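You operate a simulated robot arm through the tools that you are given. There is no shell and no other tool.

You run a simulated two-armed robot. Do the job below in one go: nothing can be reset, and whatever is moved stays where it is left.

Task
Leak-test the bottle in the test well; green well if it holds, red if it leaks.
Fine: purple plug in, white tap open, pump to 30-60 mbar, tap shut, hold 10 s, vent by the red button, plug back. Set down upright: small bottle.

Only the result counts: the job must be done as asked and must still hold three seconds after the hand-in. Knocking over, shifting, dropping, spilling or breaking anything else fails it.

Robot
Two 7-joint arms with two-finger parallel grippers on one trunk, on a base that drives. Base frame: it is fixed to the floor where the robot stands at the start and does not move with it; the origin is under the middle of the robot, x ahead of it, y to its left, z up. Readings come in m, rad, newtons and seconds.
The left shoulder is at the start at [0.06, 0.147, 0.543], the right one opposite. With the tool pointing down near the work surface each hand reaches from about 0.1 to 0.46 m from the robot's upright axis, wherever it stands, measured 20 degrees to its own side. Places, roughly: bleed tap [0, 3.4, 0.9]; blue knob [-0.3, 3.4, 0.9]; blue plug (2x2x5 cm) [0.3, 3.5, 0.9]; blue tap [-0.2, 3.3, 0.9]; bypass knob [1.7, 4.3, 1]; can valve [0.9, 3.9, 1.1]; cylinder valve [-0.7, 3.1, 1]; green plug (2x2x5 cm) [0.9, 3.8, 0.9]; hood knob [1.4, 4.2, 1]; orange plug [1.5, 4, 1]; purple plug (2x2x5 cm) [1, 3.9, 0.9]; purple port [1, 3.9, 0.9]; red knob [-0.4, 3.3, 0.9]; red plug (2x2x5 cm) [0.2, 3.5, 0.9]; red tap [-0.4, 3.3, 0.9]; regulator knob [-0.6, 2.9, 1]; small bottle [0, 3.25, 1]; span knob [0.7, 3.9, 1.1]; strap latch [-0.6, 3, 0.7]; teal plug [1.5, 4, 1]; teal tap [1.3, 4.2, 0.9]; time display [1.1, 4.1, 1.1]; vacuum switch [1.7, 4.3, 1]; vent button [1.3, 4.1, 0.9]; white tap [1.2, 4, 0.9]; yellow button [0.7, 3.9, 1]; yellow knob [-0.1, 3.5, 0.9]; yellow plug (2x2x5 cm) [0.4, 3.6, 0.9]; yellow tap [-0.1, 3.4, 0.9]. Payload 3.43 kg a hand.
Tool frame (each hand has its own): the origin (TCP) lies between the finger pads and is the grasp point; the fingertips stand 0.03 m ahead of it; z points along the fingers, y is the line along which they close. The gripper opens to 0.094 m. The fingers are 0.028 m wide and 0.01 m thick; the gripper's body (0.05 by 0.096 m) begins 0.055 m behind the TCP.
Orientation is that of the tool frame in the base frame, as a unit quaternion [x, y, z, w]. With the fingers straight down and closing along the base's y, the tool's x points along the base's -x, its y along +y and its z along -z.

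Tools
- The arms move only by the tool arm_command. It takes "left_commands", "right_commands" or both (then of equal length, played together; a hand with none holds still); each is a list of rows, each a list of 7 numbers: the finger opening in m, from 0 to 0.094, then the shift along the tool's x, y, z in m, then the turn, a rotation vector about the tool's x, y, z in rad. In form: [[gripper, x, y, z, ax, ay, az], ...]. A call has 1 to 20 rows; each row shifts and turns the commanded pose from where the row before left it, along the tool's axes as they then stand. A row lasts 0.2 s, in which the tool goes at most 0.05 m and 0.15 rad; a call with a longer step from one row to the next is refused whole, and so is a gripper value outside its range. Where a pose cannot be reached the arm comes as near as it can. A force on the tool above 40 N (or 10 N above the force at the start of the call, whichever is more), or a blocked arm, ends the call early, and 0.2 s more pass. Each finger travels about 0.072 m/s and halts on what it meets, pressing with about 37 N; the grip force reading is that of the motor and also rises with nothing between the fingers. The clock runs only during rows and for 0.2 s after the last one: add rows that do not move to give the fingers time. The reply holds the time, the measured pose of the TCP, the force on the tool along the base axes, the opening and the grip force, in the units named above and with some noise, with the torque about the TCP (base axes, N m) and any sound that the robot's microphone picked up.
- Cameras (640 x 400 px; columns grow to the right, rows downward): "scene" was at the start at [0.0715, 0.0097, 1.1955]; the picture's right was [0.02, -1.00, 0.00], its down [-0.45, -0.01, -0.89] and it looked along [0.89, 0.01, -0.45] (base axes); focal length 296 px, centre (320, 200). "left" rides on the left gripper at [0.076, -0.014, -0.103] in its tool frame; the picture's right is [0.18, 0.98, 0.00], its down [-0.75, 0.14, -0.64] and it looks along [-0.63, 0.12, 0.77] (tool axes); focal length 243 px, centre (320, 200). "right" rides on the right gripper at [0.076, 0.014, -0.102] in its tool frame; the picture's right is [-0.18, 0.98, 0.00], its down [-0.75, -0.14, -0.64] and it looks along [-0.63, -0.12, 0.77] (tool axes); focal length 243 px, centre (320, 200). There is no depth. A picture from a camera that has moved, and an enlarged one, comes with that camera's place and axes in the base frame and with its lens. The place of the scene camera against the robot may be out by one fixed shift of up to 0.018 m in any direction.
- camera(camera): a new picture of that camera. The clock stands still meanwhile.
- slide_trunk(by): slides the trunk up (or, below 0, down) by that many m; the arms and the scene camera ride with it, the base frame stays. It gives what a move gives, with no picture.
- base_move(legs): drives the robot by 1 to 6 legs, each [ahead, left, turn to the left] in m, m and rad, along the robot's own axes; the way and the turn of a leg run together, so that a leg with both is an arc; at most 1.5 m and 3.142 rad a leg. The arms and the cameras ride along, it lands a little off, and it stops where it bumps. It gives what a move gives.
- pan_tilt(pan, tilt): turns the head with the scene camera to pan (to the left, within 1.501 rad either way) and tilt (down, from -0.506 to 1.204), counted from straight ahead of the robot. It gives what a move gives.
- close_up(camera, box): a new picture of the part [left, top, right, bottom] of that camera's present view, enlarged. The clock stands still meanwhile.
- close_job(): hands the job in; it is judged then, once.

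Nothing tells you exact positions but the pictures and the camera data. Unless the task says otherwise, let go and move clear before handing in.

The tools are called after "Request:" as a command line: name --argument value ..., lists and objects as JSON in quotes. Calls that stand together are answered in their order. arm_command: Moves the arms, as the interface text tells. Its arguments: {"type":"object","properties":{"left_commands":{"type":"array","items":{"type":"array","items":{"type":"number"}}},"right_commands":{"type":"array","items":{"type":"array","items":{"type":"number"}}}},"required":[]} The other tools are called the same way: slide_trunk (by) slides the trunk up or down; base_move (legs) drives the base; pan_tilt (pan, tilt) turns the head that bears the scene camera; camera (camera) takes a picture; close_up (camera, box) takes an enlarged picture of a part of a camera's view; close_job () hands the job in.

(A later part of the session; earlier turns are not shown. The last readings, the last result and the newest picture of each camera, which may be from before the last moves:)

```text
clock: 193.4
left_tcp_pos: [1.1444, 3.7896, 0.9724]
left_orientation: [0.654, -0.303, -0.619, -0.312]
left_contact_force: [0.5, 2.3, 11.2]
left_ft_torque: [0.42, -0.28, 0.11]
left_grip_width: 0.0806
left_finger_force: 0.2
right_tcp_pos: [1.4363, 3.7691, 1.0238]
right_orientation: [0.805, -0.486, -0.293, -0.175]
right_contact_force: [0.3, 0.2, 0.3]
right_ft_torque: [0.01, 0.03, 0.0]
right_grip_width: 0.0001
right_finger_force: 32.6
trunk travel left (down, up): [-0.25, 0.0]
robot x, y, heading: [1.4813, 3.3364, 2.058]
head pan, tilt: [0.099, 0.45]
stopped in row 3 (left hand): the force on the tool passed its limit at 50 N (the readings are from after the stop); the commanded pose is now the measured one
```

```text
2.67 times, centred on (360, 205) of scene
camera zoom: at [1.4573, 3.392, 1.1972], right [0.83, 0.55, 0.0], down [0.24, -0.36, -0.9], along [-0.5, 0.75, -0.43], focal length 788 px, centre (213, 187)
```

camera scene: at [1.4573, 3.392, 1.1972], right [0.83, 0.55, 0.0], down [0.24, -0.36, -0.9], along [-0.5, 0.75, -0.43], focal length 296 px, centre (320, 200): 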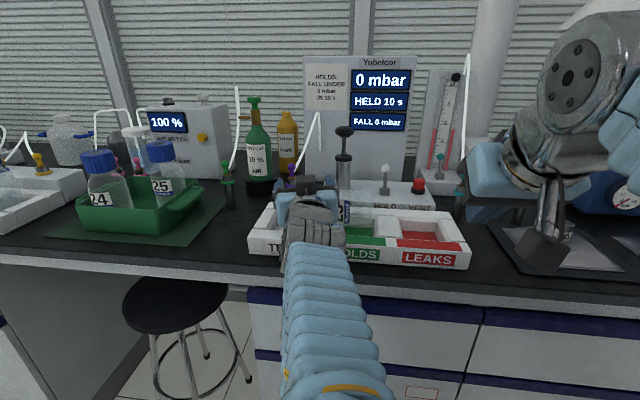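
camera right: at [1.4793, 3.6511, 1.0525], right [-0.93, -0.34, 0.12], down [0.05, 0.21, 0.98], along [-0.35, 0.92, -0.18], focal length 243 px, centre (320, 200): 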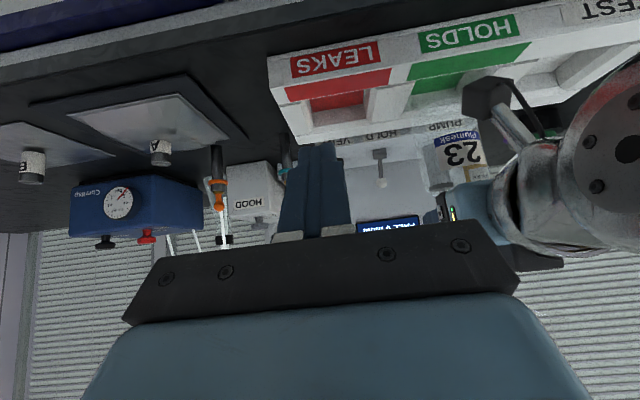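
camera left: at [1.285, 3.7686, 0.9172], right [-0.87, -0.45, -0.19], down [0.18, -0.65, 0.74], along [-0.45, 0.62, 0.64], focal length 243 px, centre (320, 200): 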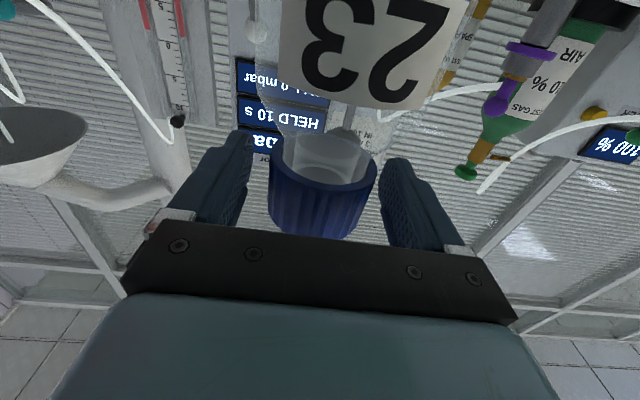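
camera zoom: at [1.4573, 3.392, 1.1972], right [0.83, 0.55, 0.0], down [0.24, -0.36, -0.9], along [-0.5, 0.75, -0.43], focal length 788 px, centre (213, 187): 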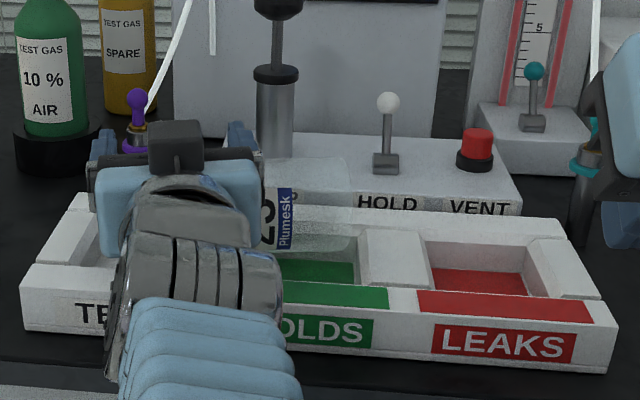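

The arm jumped sideways on the way out (a reach-limit flip) and seems to have tipped the bottle. I'll look carefully before doing anything.

Request:
camera --camera "left"

Request:
camera --camera "right"

Request:
close_up --camera "right" --box '[380, 20, 640, 200]'

Request:
close_up --camera "scene" --box '[260, 170, 400, 260]'

```text
taken
camera left: at [1.2233, 3.7186, 0.9011], right [-0.76, -0.61, -0.22], down [0.25, -0.58, 0.77], along [-0.6, 0.53, 0.6], focal length 243 px, centre (320, 200)
```

left: 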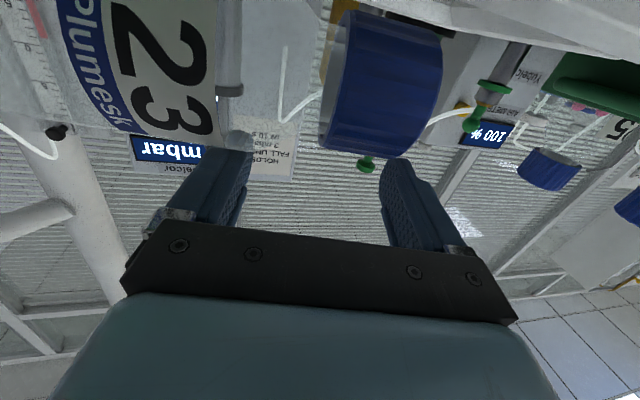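

```text
taken
camera right: at [1.4805, 3.6513, 1.0524], right [-0.93, -0.33, 0.12], down [0.05, 0.21, 0.98], along [-0.35, 0.92, -0.18], focal length 243 px, centre (320, 200)
```

right: 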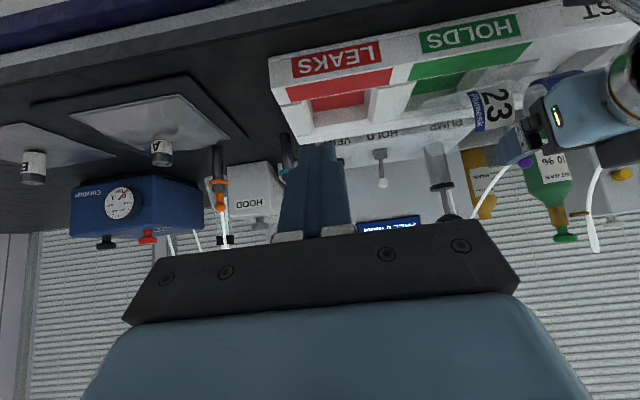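

```text
2.22 times, centred on (510, 110) of right
camera zoom: at [1.4805, 3.6513, 1.0524], right [-0.93, -0.33, 0.12], down [0.05, 0.21, 0.98], along [-0.35, 0.92, -0.18], focal length 539 px, centre (-102, 400)
```

zoom: 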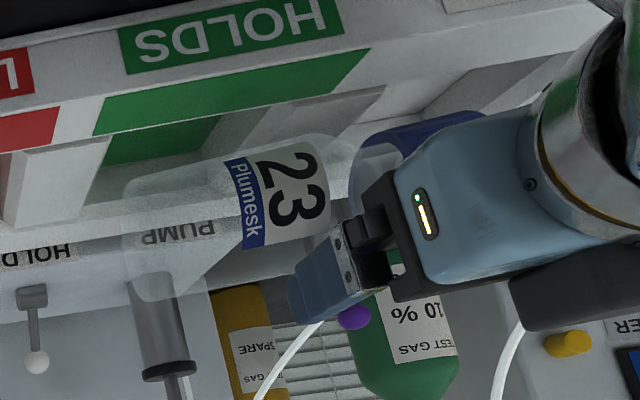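

```text
4.44 times, centred on (330, 215) of scene
camera zoom: at [1.4573, 3.392, 1.1972], right [0.83, 0.55, 0.0], down [0.24, -0.36, -0.9], along [-0.5, 0.75, -0.43], focal length 1313 px, centre (276, 133)
```

zoom: 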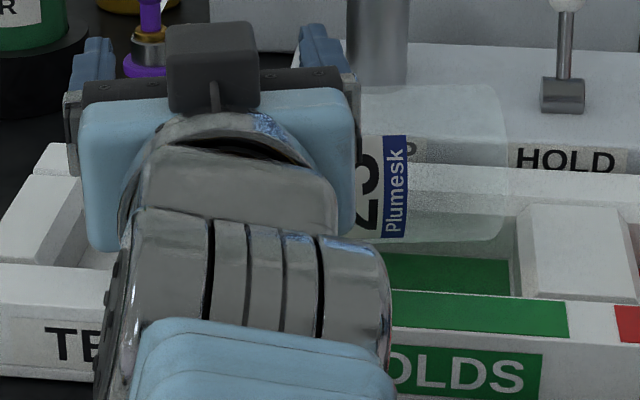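

The bottle is lying across the tray, cap toward the left, with my fingers resting on the cap. I'll raise the hand very gently, straight up, so it doesn't roll.

Request:
arm_command --left_commands '[[0.08, -0.004, 0, 0, 0, 0, 0], [0.08, -0.004, 0, 0, 0, 0, 0], [0.08, -0.006, 0, 0, 0, 0, 0]]'

Request:
camera --camera "left"

Request:
camera --camera "scene"

```text
clock: 194.2
left_tcp_pos: [1.1438, 3.7906, 0.9847]
left_orientation: [0.654, -0.305, -0.618, -0.311]
left_contact_force: [-0.1, -0.2, 0.0]
left_ft_torque: [0.03, -0.05, 0.02]
left_grip_width: 0.08
left_finger_force: 0.1
right_tcp_pos: [1.4354, 3.7667, 1.0231]
right_orientation: [0.804, -0.485, -0.294, -0.176]
right_contact_force: [0.2, -0.1, -0.6]
right_ft_torque: [0.02, -0.02, 0.02]
right_grip_width: 0.0
right_finger_force: 33.1
trunk travel left (down, up): [-0.25, 0.0]
robot x, y, heading: [1.4867, 3.3341, 2.056]
head pan, tilt: [0.099, 0.45]
```

```text
taken
camera left: at [1.2225, 3.718, 0.9132], right [-0.76, -0.61, -0.21], down [0.25, -0.58, 0.78], along [-0.6, 0.54, 0.59], focal length 243 px, centre (320, 200)
```

left: 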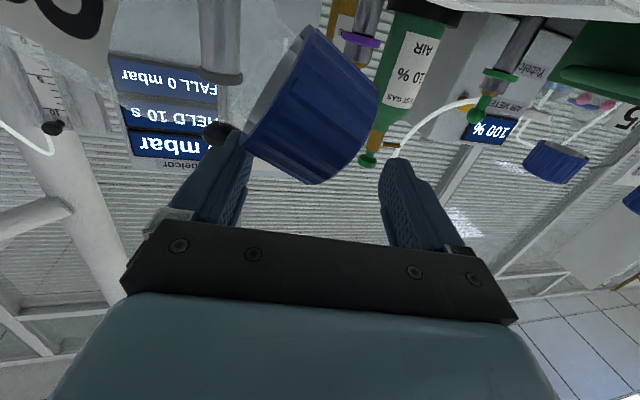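

```text
taken
camera scene: at [1.4564, 3.3919, 1.1972], right [0.83, 0.55, 0.0], down [0.24, -0.36, -0.9], along [-0.5, 0.75, -0.44], focal length 296 px, centre (320, 200)
```

scene: 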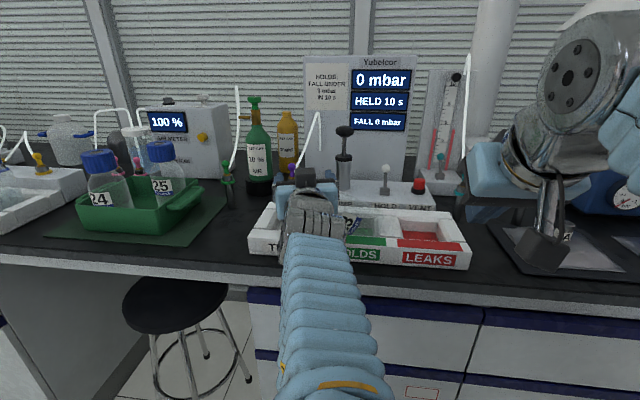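

As the hand rises the bottle comes up too: its base is still in the well and it leans. Let me let a moment pass without moving and look again.

Request:
arm_command --left_commands '[[0.08, 0, 0, 0, 0, 0, 0]]'

Request:
camera --camera "left"

Request:
close_up --camera "right" --box '[380, 20, 640, 200]'

```text
clock: 194.6
left_tcp_pos: [1.1444, 3.7901, 0.9846]
left_orientation: [0.655, -0.304, -0.618, -0.311]
left_contact_force: [-0.3, -0.7, -0.1]
left_ft_torque: [-0.01, -0.02, 0.0]
left_grip_width: 0.0799
left_finger_force: 0.0
right_tcp_pos: [1.4349, 3.7682, 1.0234]
right_orientation: [0.805, -0.484, -0.295, -0.176]
right_contact_force: [-0.3, 0.1, 0.1]
right_ft_torque: [0.02, -0.06, -0.02]
right_grip_width: 0.0
right_finger_force: 32.8
trunk travel left (down, up): [-0.25, 0.0]
robot x, y, heading: [1.4812, 3.3331, 2.054]
head pan, tilt: [0.099, 0.45]
```

```text
taken
camera left: at [1.2222, 3.718, 0.9134], right [-0.76, -0.61, -0.21], down [0.25, -0.58, 0.78], along [-0.6, 0.54, 0.59], focal length 243 px, centre (320, 200)
```

left: 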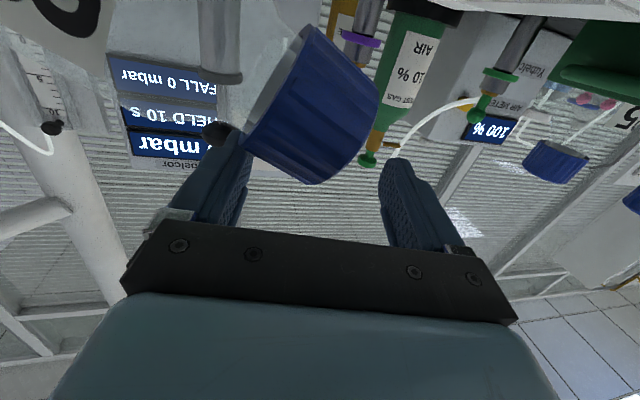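

```text
2.22 times, centred on (510, 110) of right
camera zoom: at [1.4796, 3.651, 1.0526], right [-0.93, -0.34, 0.12], down [0.05, 0.21, 0.98], along [-0.35, 0.92, -0.18], focal length 539 px, centre (-102, 400)
```

zoom: 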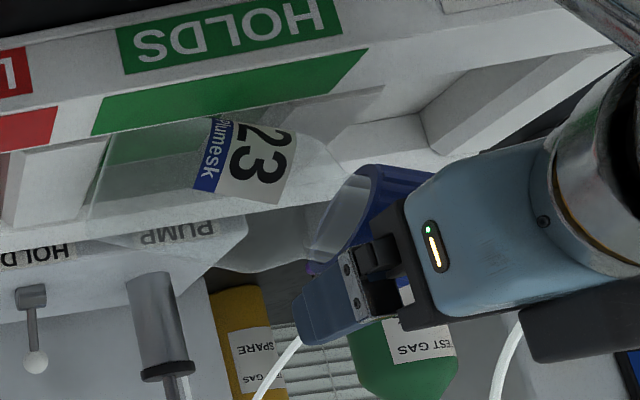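

The bottle rests stably, leaning about 55–60° left with its base still in the green well. I'll re-grip its cap with the hand rolled to match the lean, then roll it upright. First raise clear and roll the hand.

Request:
arm_command --left_commands '[[0.08, -0.02, 0, 0, 0, 0, 0], [0.08, -0.025, 0, 0, 0, 0, 0], [0.08, -0.025, 0, 0, 0, 0, 0]]'

Request:
arm_command --left_commands '[[0.08, 0, 0, 0, 0.0278, 0.0087, -0.139], [0.08, 0, 0, 0, 0.0278, 0.0087, -0.139], [0.08, 0, 0, 0, 0.0278, 0.0087, -0.139], [0.08, 0, 0, 0, 0.0278, 0.0087, -0.139], [0.08, 0, 0, 0, 0.0278, 0.0087, -0.139], [0.08, 0, 0, 0, 0.0278, 0.0087, -0.139], [0.08, 0, 0, 0, 0.0278, 0.0087, -0.139]]'

Request:
camera --camera "left"

Request:
camera --camera "scene"

Request:
close_up --camera "right" --box '[380, 20, 640, 200]'

```text
clock: 195.4
left_tcp_pos: [1.141, 3.7907, 1.0539]
left_orientation: [0.655, -0.304, -0.618, -0.311]
left_contact_force: [0.7, 0.3, 0.1]
left_ft_torque: [0.0, 0.01, -0.01]
left_grip_width: 0.0799
left_finger_force: 0.1
right_tcp_pos: [1.4345, 3.7678, 1.0241]
right_orientation: [0.805, -0.485, -0.294, -0.176]
right_contact_force: [0.8, -1.1, 0.4]
right_ft_torque: [-0.03, -0.01, -0.02]
right_grip_width: 0.0001
right_finger_force: 32.6
trunk travel left (down, up): [-0.25, 0.0]
robot x, y, heading: [1.4847, 3.3376, 2.058]
head pan, tilt: [0.099, 0.45]
```

```text
clock: 197.0
left_tcp_pos: [1.1411, 3.7905, 1.0543]
left_orientation: [0.707, -0.028, -0.351, -0.614]
left_contact_force: [0.2, -0.4, -1.3]
left_ft_torque: [0.01, 0.0, 0.01]
left_grip_width: 0.08
left_finger_force: 0.0
right_tcp_pos: [1.435, 3.7684, 1.0237]
right_orientation: [0.805, -0.485, -0.294, -0.176]
right_contact_force: [0.2, -0.9, -0.1]
right_ft_torque: [0.01, 0.0, 0.01]
right_grip_width: 0.0002
right_finger_force: 33.4
trunk travel left (down, up): [-0.25, 0.0]
robot x, y, heading: [1.4824, 3.3365, 2.055]
head pan, tilt: [0.099, 0.45]
```

```text
taken
camera left: at [1.2517, 3.7339, 1.0259], right [-0.32, -0.17, -0.93], down [-0.34, -0.9, 0.28], along [-0.88, 0.41, 0.23], focal length 243 px, centre (320, 200)
```

left: 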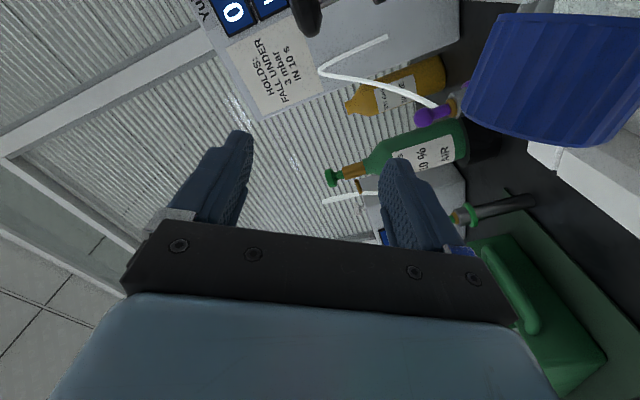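

```text
taken
camera scene: at [1.4564, 3.3919, 1.1972], right [0.83, 0.55, 0.0], down [0.24, -0.36, -0.9], along [-0.5, 0.75, -0.44], focal length 296 px, centre (320, 200)
```

scene: 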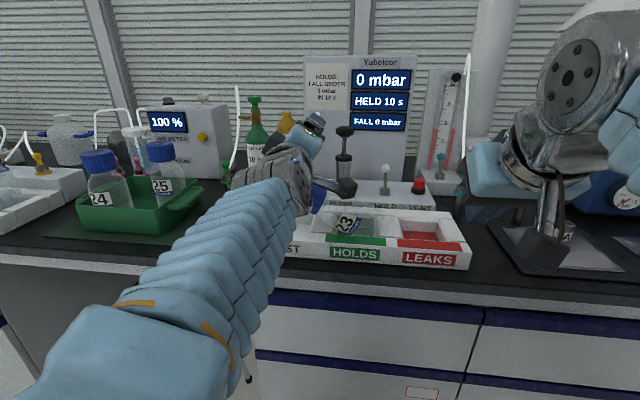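

```text
2.22 times, centred on (510, 110) of right
camera zoom: at [1.4796, 3.651, 1.0526], right [-0.93, -0.34, 0.12], down [0.05, 0.21, 0.98], along [-0.35, 0.92, -0.18], focal length 539 px, centre (-102, 400)
```

zoom: 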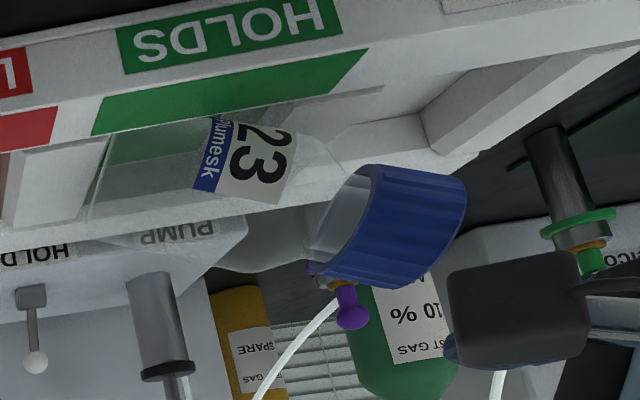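

The right camera shows the bottle clearly: base centre near (U 2.891, z 0.887), cap centre near (2.768, 0.945), i.e. 65° lean. I'll match the roll, and bring the hand to the axis line beyond the cap.

Request:
arm_command --left_commands '[[0.08, 0, 0, 0, 0, 0, -0.115], [0.08, -0.023, 0.0109, 0, 0, 0, 0], [0.08, -0.023, 0.0109, 0, 0, 0, 0], [0.08, 0.0174, 0.0366, 0.0005, 0, 0, 0], [0.08, 0.0174, 0.0366, 0.0005, 0, 0, 0]]'

Request:
camera --camera "left"

Request:
camera --camera "right"

Request:
close_up --camera "right" --box '[380, 20, 640, 200]'

```text
clock: 198.2
left_tcp_pos: [1.0946, 3.7687, 0.9723]
left_orientation: [0.707, 0.011, -0.315, -0.634]
left_contact_force: [0.6, 0.1, 0.4]
left_ft_torque: [0.0, -0.01, -0.01]
left_grip_width: 0.0801
left_finger_force: 0.0
right_tcp_pos: [1.435, 3.767, 1.0237]
right_orientation: [0.805, -0.485, -0.293, -0.176]
right_contact_force: [0.0, 0.3, -0.5]
right_ft_torque: [0.02, -0.02, 0.01]
right_grip_width: 0.0
right_finger_force: 32.4
trunk travel left (down, up): [-0.25, 0.0]
robot x, y, heading: [1.4828, 3.3332, 2.055]
head pan, tilt: [0.099, 0.45]
```

```text
taken
camera left: at [1.2087, 3.7123, 0.9538], right [-0.23, -0.12, -0.97], down [-0.36, -0.91, 0.2], along [-0.9, 0.4, 0.17], focal length 243 px, centre (320, 200)
```

left: 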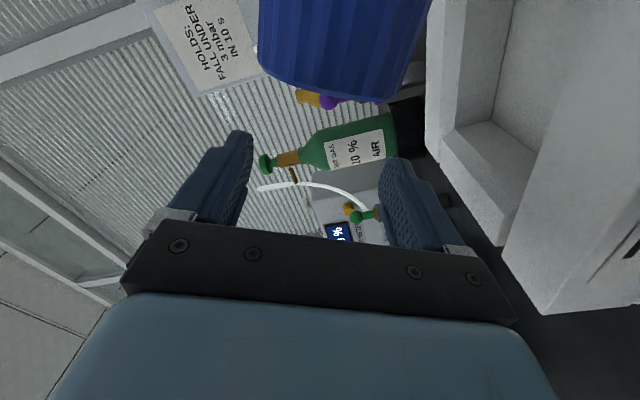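

```text
taken
camera right: at [1.4796, 3.651, 1.0526], right [-0.93, -0.34, 0.12], down [0.05, 0.21, 0.98], along [-0.35, 0.92, -0.18], focal length 243 px, centre (320, 200)
```

right: 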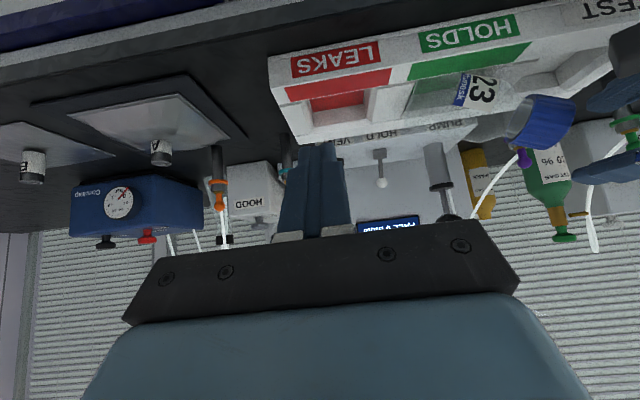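

```text
2.22 times, centred on (510, 110) of right
camera zoom: at [1.4796, 3.651, 1.0526], right [-0.93, -0.34, 0.12], down [0.05, 0.21, 0.98], along [-0.35, 0.92, -0.18], focal length 539 px, centre (-102, 400)
```

zoom: 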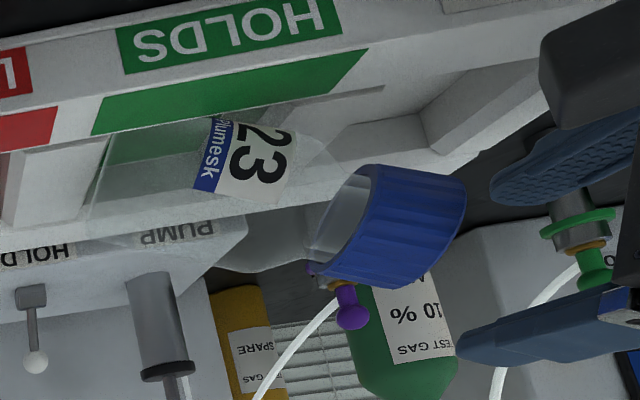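

The fingers line up with the cap's axis from beyond it. Sliding along the axis so they straddle the cap.

Request:
arm_command --left_commands '[[0.08, 0.016, -0.0005, 0, 0, 0, 0], [0.08, 0.016, -0.0005, 0, 0, 0, 0], [0.08, 0.015, 0, 0.0, 0, 0, 0], [0.08, 0.012, 0, 0, 0, 0, 0]]'

Request:
camera --camera "left"

Request:
close_up --camera "right" --box '[380, 20, 640, 200]'

```text
clock: 199.2
left_tcp_pos: [1.1418, 3.793, 0.9486]
left_orientation: [0.707, 0.011, -0.315, -0.633]
left_contact_force: [-0.2, -1.0, -0.2]
left_ft_torque: [0.0, 0.0, 0.0]
left_grip_width: 0.0799
left_finger_force: 0.1
right_tcp_pos: [1.4342, 3.7672, 1.0237]
right_orientation: [0.804, -0.485, -0.293, -0.176]
right_contact_force: [0.3, -0.2, -0.3]
right_ft_torque: [0.02, -0.02, -0.03]
right_grip_width: 0.0002
right_finger_force: 33.5
trunk travel left (down, up): [-0.25, 0.0]
robot x, y, heading: [1.483, 3.3317, 2.059]
head pan, tilt: [0.099, 0.45]
```

```text
taken
camera left: at [1.2557, 3.7375, 0.9295], right [-0.23, -0.12, -0.97], down [-0.36, -0.91, 0.2], along [-0.9, 0.39, 0.17], focal length 243 px, centre (320, 200)
```

left: 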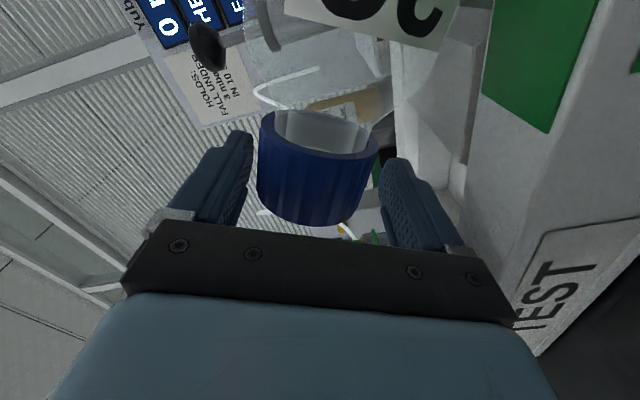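

```text
2.22 times, centred on (510, 110) of right
camera zoom: at [1.4795, 3.651, 1.0526], right [-0.93, -0.34, 0.12], down [0.05, 0.21, 0.98], along [-0.35, 0.92, -0.18], focal length 539 px, centre (-102, 400)
```

zoom: 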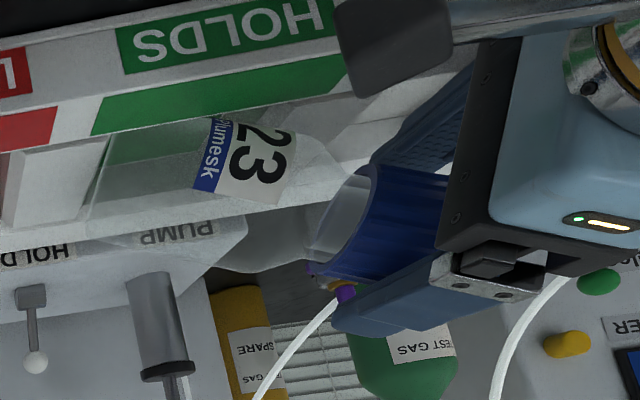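

The cap is between the fingers just as in the upright grip. Advancing 6 mm more and closing.

Request:
arm_command --left_commands '[[0.08, 0.006, 0, 0, 0, 0, 0], [0.07, 0, 0, 0, 0, 0, 0], [0.06, 0, 0, 0, 0, 0, 0], [0.05, 0, 0, 0, 0, 0, 0], [0.04, 0, 0, 0, 0, 0, 0]]'

Request:
camera --camera "left"

Request:
close_up --camera "right" --box '[380, 20, 640, 200]'

```text
clock: 200.4
left_tcp_pos: [1.1454, 3.7946, 0.9471]
left_orientation: [0.707, 0.013, -0.316, -0.632]
left_contact_force: [-4.3, -0.8, 3.4]
left_ft_torque: [-0.03, 0.06, -0.05]
left_grip_width: 0.0569
left_finger_force: 36.6
right_tcp_pos: [1.4356, 3.7683, 1.0234]
right_orientation: [0.805, -0.484, -0.294, -0.176]
right_contact_force: [-0.3, 0.3, 0.0]
right_ft_torque: [-0.03, 0.01, 0.01]
right_grip_width: 0.0
right_finger_force: 33.0
trunk travel left (down, up): [-0.25, 0.0]
robot x, y, heading: [1.4833, 3.3362, 2.053]
head pan, tilt: [0.099, 0.45]
```

```text
taken
camera left: at [1.2601, 3.7396, 0.9272], right [-0.23, -0.12, -0.97], down [-0.36, -0.91, 0.2], along [-0.9, 0.39, 0.17], focal length 243 px, centre (320, 200)
```

left: 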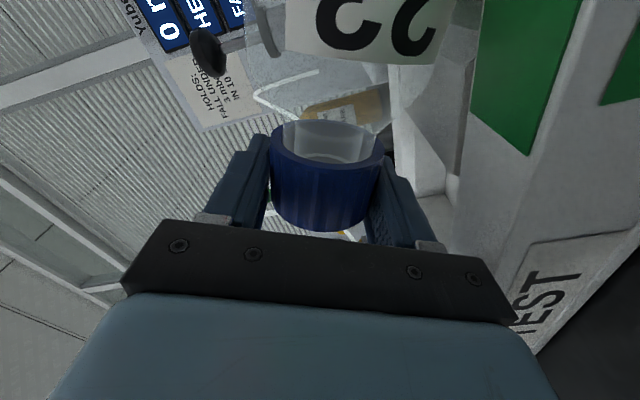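

```text
2.22 times, centred on (510, 110) of right
camera zoom: at [1.4793, 3.6508, 1.0527], right [-0.93, -0.34, 0.12], down [0.05, 0.21, 0.98], along [-0.35, 0.92, -0.18], focal length 539 px, centre (-102, 400)
```

zoom: 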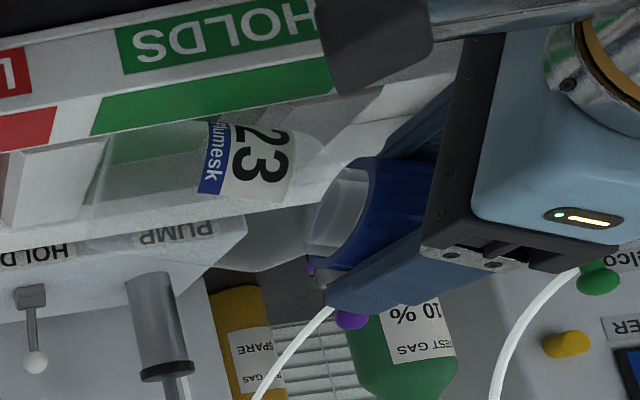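

Firm hold again (56.9 mm). Lifting straight up 10 cm.

Request:
arm_command --left_commands '[[0.04, -0.0072, -0.0151, 0, 0, 0, 0], [0.04, -0.0144, -0.0301, 0, 0, 0, 0], [0.04, -0.0144, -0.0301, 0, 0, 0, 0], [0.04, -0.0072, -0.0151, 0, 0, 0, 0]]'

Request:
camera --camera "left"

Request:
camera --camera "scene"

```text
clock: 201.4
left_tcp_pos: [1.1474, 3.7945, 1.0467]
left_orientation: [0.707, 0.011, -0.315, -0.633]
left_contact_force: [0.0, 1.5, -3.1]
left_ft_torque: [-0.11, 0.17, 0.0]
left_grip_width: 0.0561
left_finger_force: 36.9
right_tcp_pos: [1.434, 3.7674, 1.0237]
right_orientation: [0.805, -0.486, -0.293, -0.176]
right_contact_force: [0.6, -0.1, -0.1]
right_ft_torque: [-0.01, 0.01, -0.04]
right_grip_width: 0.0
right_finger_force: 33.0
trunk travel left (down, up): [-0.25, 0.0]
robot x, y, heading: [1.4825, 3.3305, 2.06]
head pan, tilt: [0.099, 0.45]
```

```text
taken
camera left: at [1.2616, 3.7402, 1.0266], right [-0.23, -0.12, -0.97], down [-0.36, -0.91, 0.2], along [-0.9, 0.4, 0.16], focal length 243 px, centre (320, 200)
```

left: 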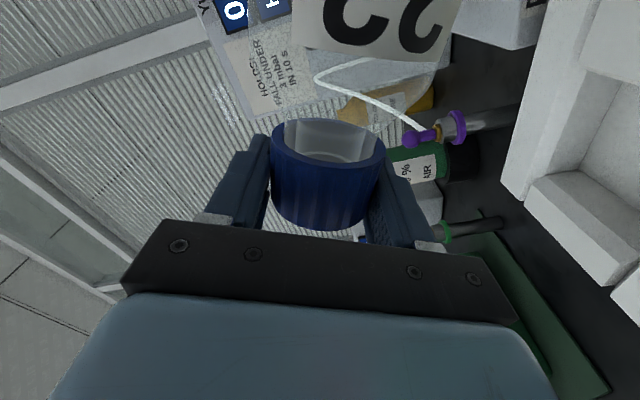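

```text
taken
camera scene: at [1.4563, 3.392, 1.1972], right [0.83, 0.55, 0.0], down [0.24, -0.36, -0.9], along [-0.5, 0.75, -0.44], focal length 296 px, centre (320, 200)
```

scene: 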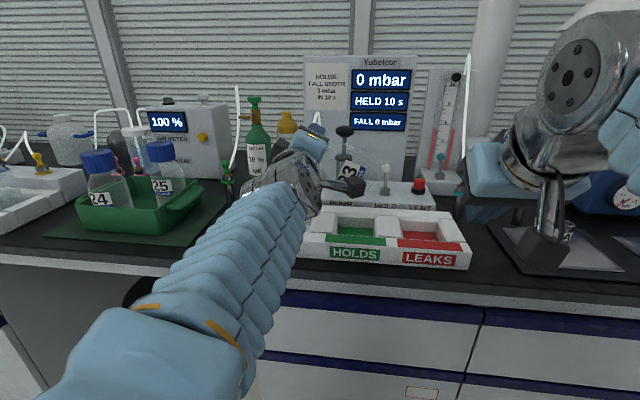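

Held and clear. Now rolling the hand back upright, which brings the bottle vertical.

Request:
arm_command --left_commands '[[0.04, 0, 0, 0, 0, 0, 0.1409], [0.04, 0, 0, 0, 0, 0, 0.1409], [0.04, 0, 0, 0, 0, 0, 0.1409], [0.04, 0, 0, 0, 0, 0, 0.1409], [0.04, 0, 0, 0, 0, 0, 0.1409], [0.04, 0, 0, 0, 0, 0, 0.1409], [0.04, 0, 0, 0, 0, 0, 0.1409], [0.04, 0, 0, 0, 0, 0, 0.1409]]'

Request:
camera --camera "left"

Request:
camera --camera "scene"

Request:
close_up --camera "right" --box '[380, 20, 640, 200]'

```text
clock: 203.2
left_tcp_pos: [1.1464, 3.795, 1.0463]
left_orientation: [-0.604, 0.368, 0.605, 0.366]
left_contact_force: [0.7, -0.2, -1.6]
left_ft_torque: [-0.03, 0.0, -0.04]
left_grip_width: 0.0561
left_finger_force: 37.4
right_tcp_pos: [1.4347, 3.7676, 1.0235]
right_orientation: [0.805, -0.485, -0.293, -0.176]
right_contact_force: [-0.2, 0.0, 0.0]
right_ft_torque: [0.02, -0.01, 0.01]
right_grip_width: 0.0
right_finger_force: 32.5
trunk travel left (down, up): [-0.25, 0.0]
robot x, y, heading: [1.4798, 3.3318, 2.058]
head pan, tilt: [0.099, 0.45]
```

```text
taken
camera left: at [1.2064, 3.7117, 0.9706], right [-0.87, -0.45, -0.18], down [0.17, -0.63, 0.75], along [-0.46, 0.63, 0.63], focal length 243 px, centre (320, 200)
```

left: 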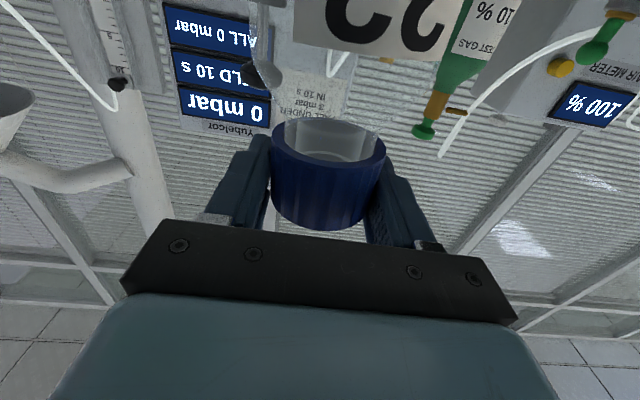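

```text
taken
camera scene: at [1.4563, 3.392, 1.1972], right [0.83, 0.55, 0.0], down [0.24, -0.36, -0.9], along [-0.5, 0.75, -0.44], focal length 296 px, centre (320, 200)
```

scene: 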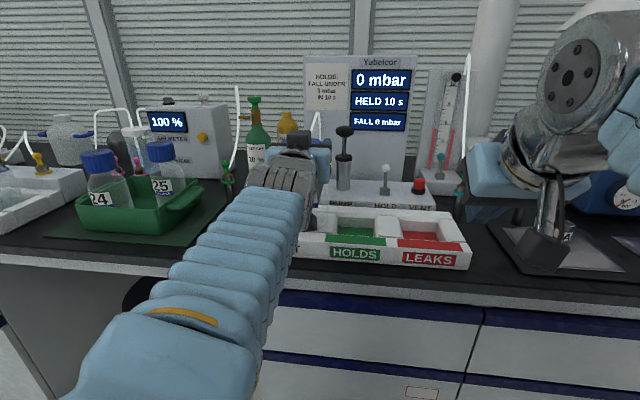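

```text
2.22 times, centred on (510, 110) of right
camera zoom: at [1.4795, 3.6512, 1.0525], right [-0.93, -0.34, 0.12], down [0.05, 0.21, 0.98], along [-0.35, 0.92, -0.18], focal length 539 px, centre (-102, 400)
```

zoom: 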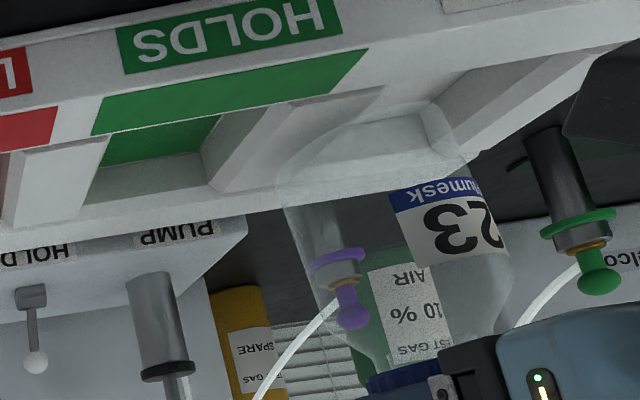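

The bottle is upright again in the grip (base exactly where a vertical bottle should be). Moving right to the HOLDS well.

Request:
arm_command --left_commands '[[0.04, 0, -0.025, 0.003, 0, 0, 0], [0.04, 0, -0.03, 0.003, 0, 0, 0], [0.04, 0, -0.03, 0.003, 0, 0, 0], [0.04, 0, -0.0107, 0.003, 0, 0, 0], [0.04, 0, 0, 0, 0, 0, 0]]'

Request:
close_up --camera "right" --box '[340, 20, 600, 200]'

Request:
camera --camera "left"

```text
clock: 204.4
left_tcp_pos: [1.2276, 3.8502, 1.0458]
left_orientation: [0.604, -0.367, -0.604, -0.367]
left_contact_force: [0.3, -0.2, -3.0]
left_ft_torque: [0.02, 0.02, -0.01]
left_grip_width: 0.0561
left_finger_force: 37.4
right_tcp_pos: [1.435, 3.7679, 1.0226]
right_orientation: [0.805, -0.485, -0.293, -0.176]
right_contact_force: [0.7, -0.4, -0.4]
right_ft_torque: [-0.04, 0.01, 0.0]
right_grip_width: 0.0
right_finger_force: 32.9
trunk travel left (down, up): [-0.25, 0.0]
robot x, y, heading: [1.4813, 3.3352, 2.056]
head pan, tilt: [0.099, 0.45]
```

```text
2.22 times, centred on (470, 110) of right
camera zoom: at [1.4796, 3.6512, 1.0525], right [-0.93, -0.34, 0.12], down [0.05, 0.21, 0.98], along [-0.35, 0.92, -0.18], focal length 539 px, centre (-13, 400)
```

zoom: 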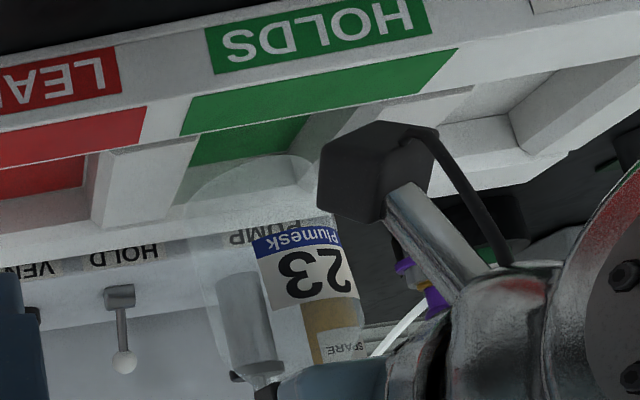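

```text
taken
camera left: at [1.2866, 3.7664, 0.9703], right [-0.87, -0.45, -0.18], down [0.17, -0.63, 0.75], along [-0.46, 0.63, 0.63], focal length 243 px, centre (320, 200)
```

left: 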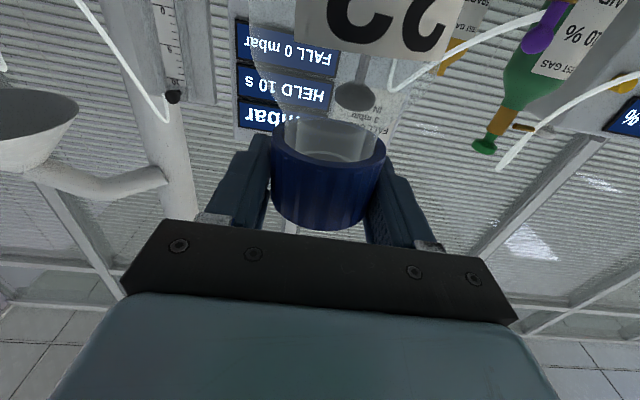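

Request:
close_up --camera "left" --box '[230, 0, 480, 160]'

Request:
close_up --camera "right" --box '[400, 60, 520, 200]'

```text
2.50 times, centred on (355, 80) of left
camera zoom: at [1.2866, 3.7664, 0.9703], right [-0.87, -0.45, -0.18], down [0.17, -0.63, 0.75], along [-0.46, 0.63, 0.63], focal length 606 px, centre (232, 500)
```

zoom: 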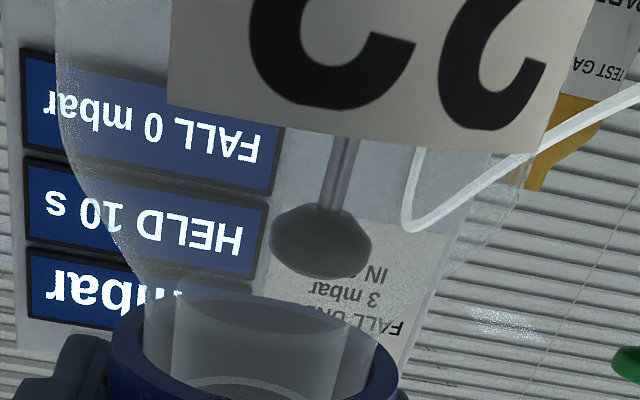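

```text
2.86 times, centred on (460, 130) of right
camera zoom: at [1.4796, 3.6512, 1.0525], right [-0.93, -0.34, 0.12], down [0.05, 0.21, 0.98], along [-0.35, 0.92, -0.18], focal length 693 px, centre (-80, 400)
```

zoom: 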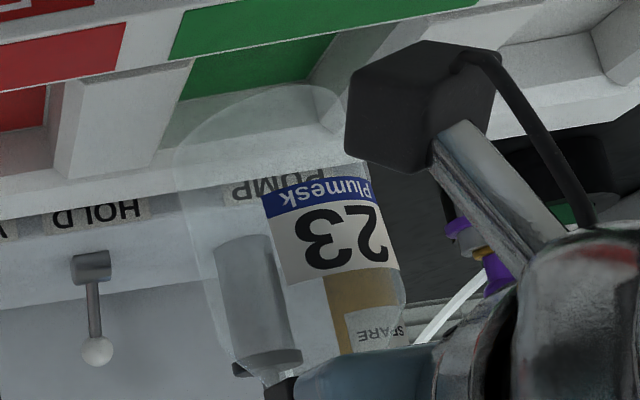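

The bottle hangs a few mm lower in the grip than before, and within a few degrees of vertical. Lowering with force checks.

Request:
arm_command --left_commands '[[0.04, 0.006, 0.0015, 0, 0, 0, 0], [0.04, 0.006, 0, 0, 0, 0, 0]]'

Request:
arm_command --left_commands '[[0.04, 0.004, 0, 0, 0, 0, 0], [0.04, 0.003, 0, 0, 0, 0, 0]]'

```text
clock: 205.0
left_tcp_pos: [1.2233, 3.8491, 1.0347]
left_orientation: [-0.604, 0.368, 0.604, 0.367]
left_contact_force: [-0.2, -0.7, -1.0]
left_ft_torque: [-0.03, 0.04, -0.04]
left_grip_width: 0.0562
left_finger_force: 36.6
right_tcp_pos: [1.4352, 3.7671, 1.0223]
right_orientation: [0.805, -0.485, -0.293, -0.175]
right_contact_force: [-0.5, 0.1, -1.1]
right_ft_torque: [0.0, -0.01, 0.0]
right_grip_width: 0.0
right_finger_force: 32.9
trunk travel left (down, up): [-0.25, 0.0]
robot x, y, heading: [1.4839, 3.3363, 2.056]
head pan, tilt: [0.099, 0.45]
```

```text
clock: 205.6
left_tcp_pos: [1.2253, 3.8505, 1.0282]
left_orientation: [-0.604, 0.367, 0.604, 0.367]
left_contact_force: [-0.4, -0.5, -2.6]
left_ft_torque: [-0.03, 0.01, 0.02]
left_grip_width: 0.0558
left_finger_force: 36.6
right_tcp_pos: [1.4355, 3.7685, 1.0236]
right_orientation: [0.805, -0.484, -0.294, -0.175]
right_contact_force: [0.0, -0.6, 0.0]
right_ft_torque: [0.0, -0.02, 0.02]
right_grip_width: 0.0
right_finger_force: 32.6
trunk travel left (down, up): [-0.25, 0.0]
robot x, y, heading: [1.4869, 3.3332, 2.054]
head pan, tilt: [0.099, 0.45]
```

Request:
arm_command --left_commands '[[0.04, 0.004, 0, 0, 0, 0, 0], [0.04, 0.004, 0, 0, 0, 0, 0]]'

Request:
arm_command --left_commands '[[0.04, 0.004, 0, 0, 0, 0, 0], [0.04, 0.003, 0, 0, 0, 0, 0]]'

```text
clock: 206.2
left_tcp_pos: [1.2241, 3.8499, 1.0192]
left_orientation: [-0.605, 0.367, 0.605, 0.366]
left_contact_force: [-3.3, -1.0, -1.2]
left_ft_torque: [-0.2, 0.47, 0.06]
left_grip_width: 0.056
left_finger_force: 37.3
right_tcp_pos: [1.4354, 3.7666, 1.0232]
right_orientation: [0.805, -0.485, -0.293, -0.176]
right_contact_force: [-0.1, -0.5, -0.3]
right_ft_torque: [0.0, -0.01, 0.03]
right_grip_width: 0.0
right_finger_force: 32.8
trunk travel left (down, up): [-0.25, 0.0]
robot x, y, heading: [1.4837, 3.3366, 2.053]
head pan, tilt: [0.099, 0.45]
```

```text
clock: 206.8
left_tcp_pos: [1.2235, 3.8498, 1.0122]
left_orientation: [-0.604, 0.368, 0.605, 0.367]
left_contact_force: [-3.8, -1.7, -0.9]
left_ft_torque: [-0.16, 0.44, 0.08]
left_grip_width: 0.0557
left_finger_force: 37.3
right_tcp_pos: [1.4338, 3.768, 1.0231]
right_orientation: [0.804, -0.485, -0.294, -0.177]
right_contact_force: [-0.4, 0.0, -0.3]
right_ft_torque: [0.0, 0.02, -0.02]
right_grip_width: 0.0001
right_finger_force: 32.8
trunk travel left (down, up): [-0.25, 0.0]
robot x, y, heading: [1.4862, 3.3347, 2.058]
head pan, tilt: [0.099, 0.45]
```

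Again a slight push from the right wall; shifting 3.5 mm left and continuing.

Request:
arm_command --left_commands '[[0.04, 0, 0.002, 0, 0, 0, 0], [0.04, 0, 0.0015, 0, 0, 0, 0], [0.04, 0, 0, 0, 0, 0, 0]]'

Request:
arm_command --left_commands '[[0.04, 0.003, 0, 0, 0, 0, 0], [0.04, 0.003, 0, 0, 0, 0, 0]]'

```text
clock: 207.6
left_tcp_pos: [1.2221, 3.8482, 1.0126]
left_orientation: [-0.604, 0.367, 0.605, 0.366]
left_contact_force: [0.1, 0.0, -2.4]
left_ft_torque: [0.02, 0.01, -0.01]
left_grip_width: 0.0558
left_finger_force: 37.2
right_tcp_pos: [1.4345, 3.7678, 1.0246]
right_orientation: [0.805, -0.484, -0.294, -0.176]
right_contact_force: [-0.6, 0.5, 0.4]
right_ft_torque: [-0.03, 0.01, 0.01]
right_grip_width: 0.0
right_finger_force: 33.5
trunk travel left (down, up): [-0.25, 0.0]
robot x, y, heading: [1.4828, 3.3332, 2.058]
head pan, tilt: [0.099, 0.45]
```

```text
clock: 208.2
left_tcp_pos: [1.2223, 3.8485, 1.0073]
left_orientation: [-0.604, 0.367, 0.605, 0.367]
left_contact_force: [-0.2, 1.0, 0.8]
left_ft_torque: [-0.04, 0.05, 0.0]
left_grip_width: 0.056
left_finger_force: 36.9
right_tcp_pos: [1.4347, 3.7666, 1.025]
right_orientation: [0.805, -0.485, -0.294, -0.177]
right_contact_force: [-0.1, -0.2, -0.3]
right_ft_torque: [-0.01, -0.03, 0.0]
right_grip_width: 0.0
right_finger_force: 33.1
trunk travel left (down, up): [-0.25, 0.0]
robot x, y, heading: [1.4806, 3.3332, 2.052]
head pan, tilt: [0.099, 0.45]
```

Request:
arm_command --left_commands '[[0.04, 0.001, 0, 0, 0, 0, 0]]'

Request:
camera --camera "left"

Request:
close_up --camera "right" --box '[380, 30, 560, 200]'

```text
clock: 208.6
left_tcp_pos: [1.2218, 3.8473, 1.0069]
left_orientation: [-0.603, 0.368, 0.605, 0.368]
left_contact_force: [-0.9, 1.7, 6.3]
left_ft_torque: [0.0, 0.17, 0.01]
left_grip_width: 0.0557
left_finger_force: 37.0
right_tcp_pos: [1.435, 3.7672, 1.0246]
right_orientation: [0.805, -0.485, -0.293, -0.176]
right_contact_force: [-0.3, 0.1, -0.1]
right_ft_torque: [-0.03, -0.02, 0.03]
right_grip_width: 0.0001
right_finger_force: 33.3
trunk travel left (down, up): [-0.25, 0.0]
robot x, y, heading: [1.4797, 3.3377, 2.056]
head pan, tilt: [0.099, 0.45]
```

```text
taken
camera left: at [1.2819, 3.7643, 0.9306], right [-0.87, -0.45, -0.18], down [0.17, -0.64, 0.75], along [-0.46, 0.63, 0.63], focal length 243 px, centre (320, 200)
```

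left: 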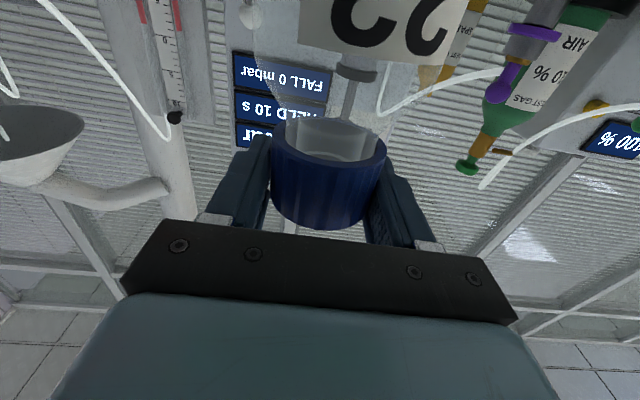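

```text
2.35 times, centred on (470, 115) of right
camera zoom: at [1.4797, 3.6508, 1.0528], right [-0.93, -0.34, 0.12], down [0.05, 0.21, 0.98], along [-0.35, 0.92, -0.18], focal length 571 px, centre (-33, 400)
```

zoom: 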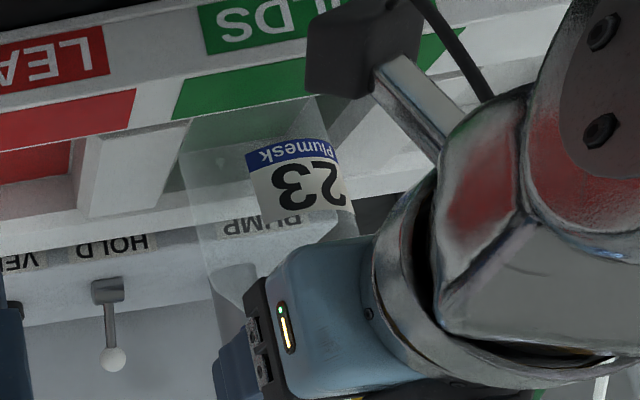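

The floor carries it (6 N up). I'll open the fingers gently and check the bottle stands before moving anything.

Request:
arm_command --left_commands '[[0.057, 0, 0, 0, 0, 0, 0], [0.06, 0, 0, 0, 0, 0, 0], [0.065, 0, 0, 0, 0, 0, 0], [0.072, 0, 0, 0, 0, 0, 0], [0.082, 0, 0, 0, 0, 0, 0], [0.082, 0, 0, 0, 0, 0, 0]]'

Request:
camera --camera "left"

Request:
close_up --camera "right" --box '[380, 30, 560, 200]'

```text
clock: 210.0
left_tcp_pos: [1.2233, 3.8484, 1.006]
left_orientation: [-0.604, 0.367, 0.604, 0.367]
left_contact_force: [-1.2, -0.9, 8.5]
left_ft_torque: [-0.15, 0.34, -0.01]
left_grip_width: 0.0821
left_finger_force: 0.3
right_tcp_pos: [1.4356, 3.7657, 1.0238]
right_orientation: [0.804, -0.485, -0.294, -0.176]
right_contact_force: [-0.2, 0.4, -0.1]
right_ft_torque: [0.04, 0.01, 0.02]
right_grip_width: 0.0
right_finger_force: 33.5
trunk travel left (down, up): [-0.25, 0.0]
robot x, y, heading: [1.4842, 3.3347, 2.058]
head pan, tilt: [0.099, 0.45]
```

```text
taken
camera left: at [1.282, 3.7639, 0.9299], right [-0.87, -0.45, -0.18], down [0.17, -0.63, 0.75], along [-0.46, 0.63, 0.63], focal length 243 px, centre (320, 200)
```

left: 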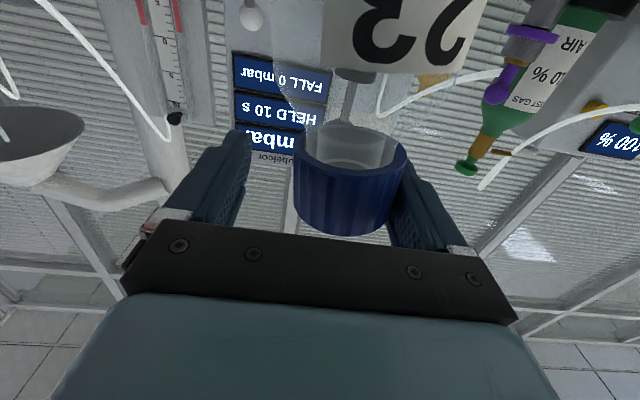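

```text
2.35 times, centred on (470, 115) of right
camera zoom: at [1.4798, 3.6505, 1.0528], right [-0.93, -0.34, 0.12], down [0.05, 0.21, 0.98], along [-0.35, 0.92, -0.18], focal length 571 px, centre (-33, 400)
```

zoom: 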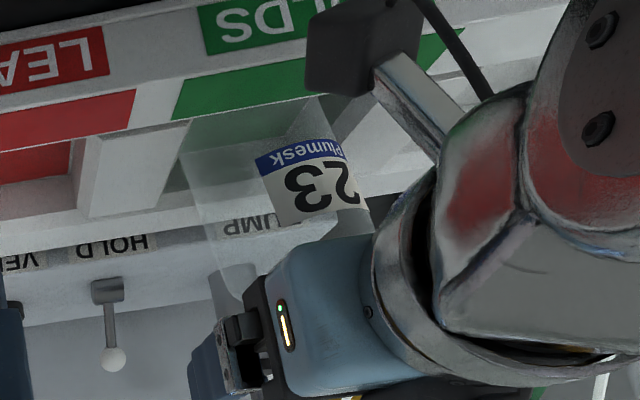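

The cap leans about 5° against one finger. I'll relieve the downward push and nudge right so the bottle can settle flat.

Request:
arm_command --left_commands '[[0.082, -0.002, 0, 0, 0, 0, 0], [0.082, 0, -0.003, 0, 0, 0, 0], [0.082, 0, -0.003, 0, 0, 0, 0]]'

Request:
camera --camera "left"

Request:
close_up --camera "right" --box '[380, 30, 560, 200]'

```text
clock: 210.8
left_tcp_pos: [1.2279, 3.8507, 1.0067]
left_orientation: [-0.604, 0.368, 0.605, 0.366]
left_contact_force: [-0.1, -0.2, 2.2]
left_ft_torque: [-0.03, 0.05, 0.0]
left_grip_width: 0.0822
left_finger_force: 0.1
right_tcp_pos: [1.435, 3.7671, 1.0243]
right_orientation: [0.804, -0.485, -0.294, -0.176]
right_contact_force: [0.6, 0.3, -1.1]
right_ft_torque: [0.0, -0.02, 0.0]
right_grip_width: 0.0
right_finger_force: 33.0
trunk travel left (down, up): [-0.25, 0.0]
robot x, y, heading: [1.4842, 3.3299, 2.052]
head pan, tilt: [0.099, 0.45]
```

```text
taken
camera left: at [1.2872, 3.7668, 0.9311], right [-0.87, -0.45, -0.18], down [0.17, -0.63, 0.75], along [-0.46, 0.63, 0.63], focal length 243 px, centre (320, 200)
```

left: 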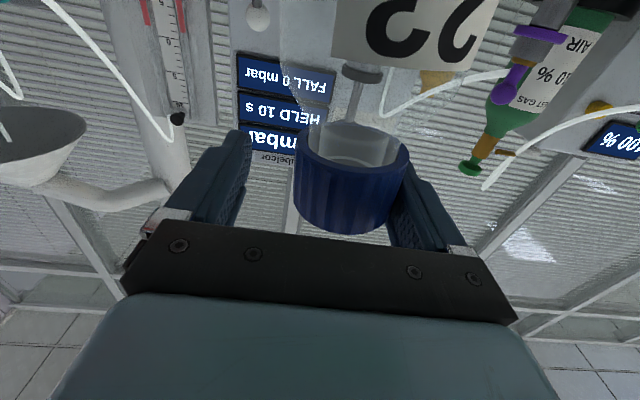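

```text
2.35 times, centred on (470, 115) of right
camera zoom: at [1.4796, 3.651, 1.0526], right [-0.93, -0.34, 0.12], down [0.05, 0.21, 0.98], along [-0.35, 0.92, -0.18], focal length 571 px, centre (-33, 400)
```

zoom: 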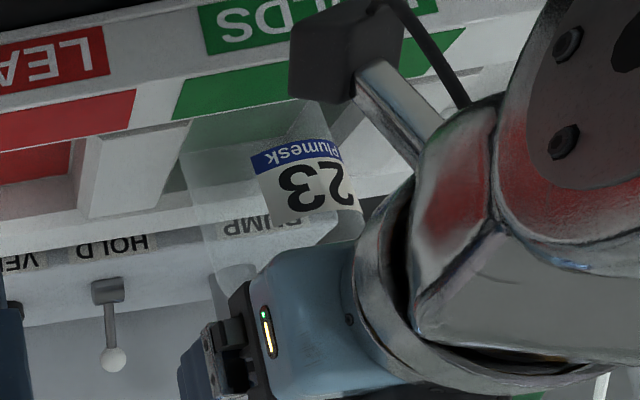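

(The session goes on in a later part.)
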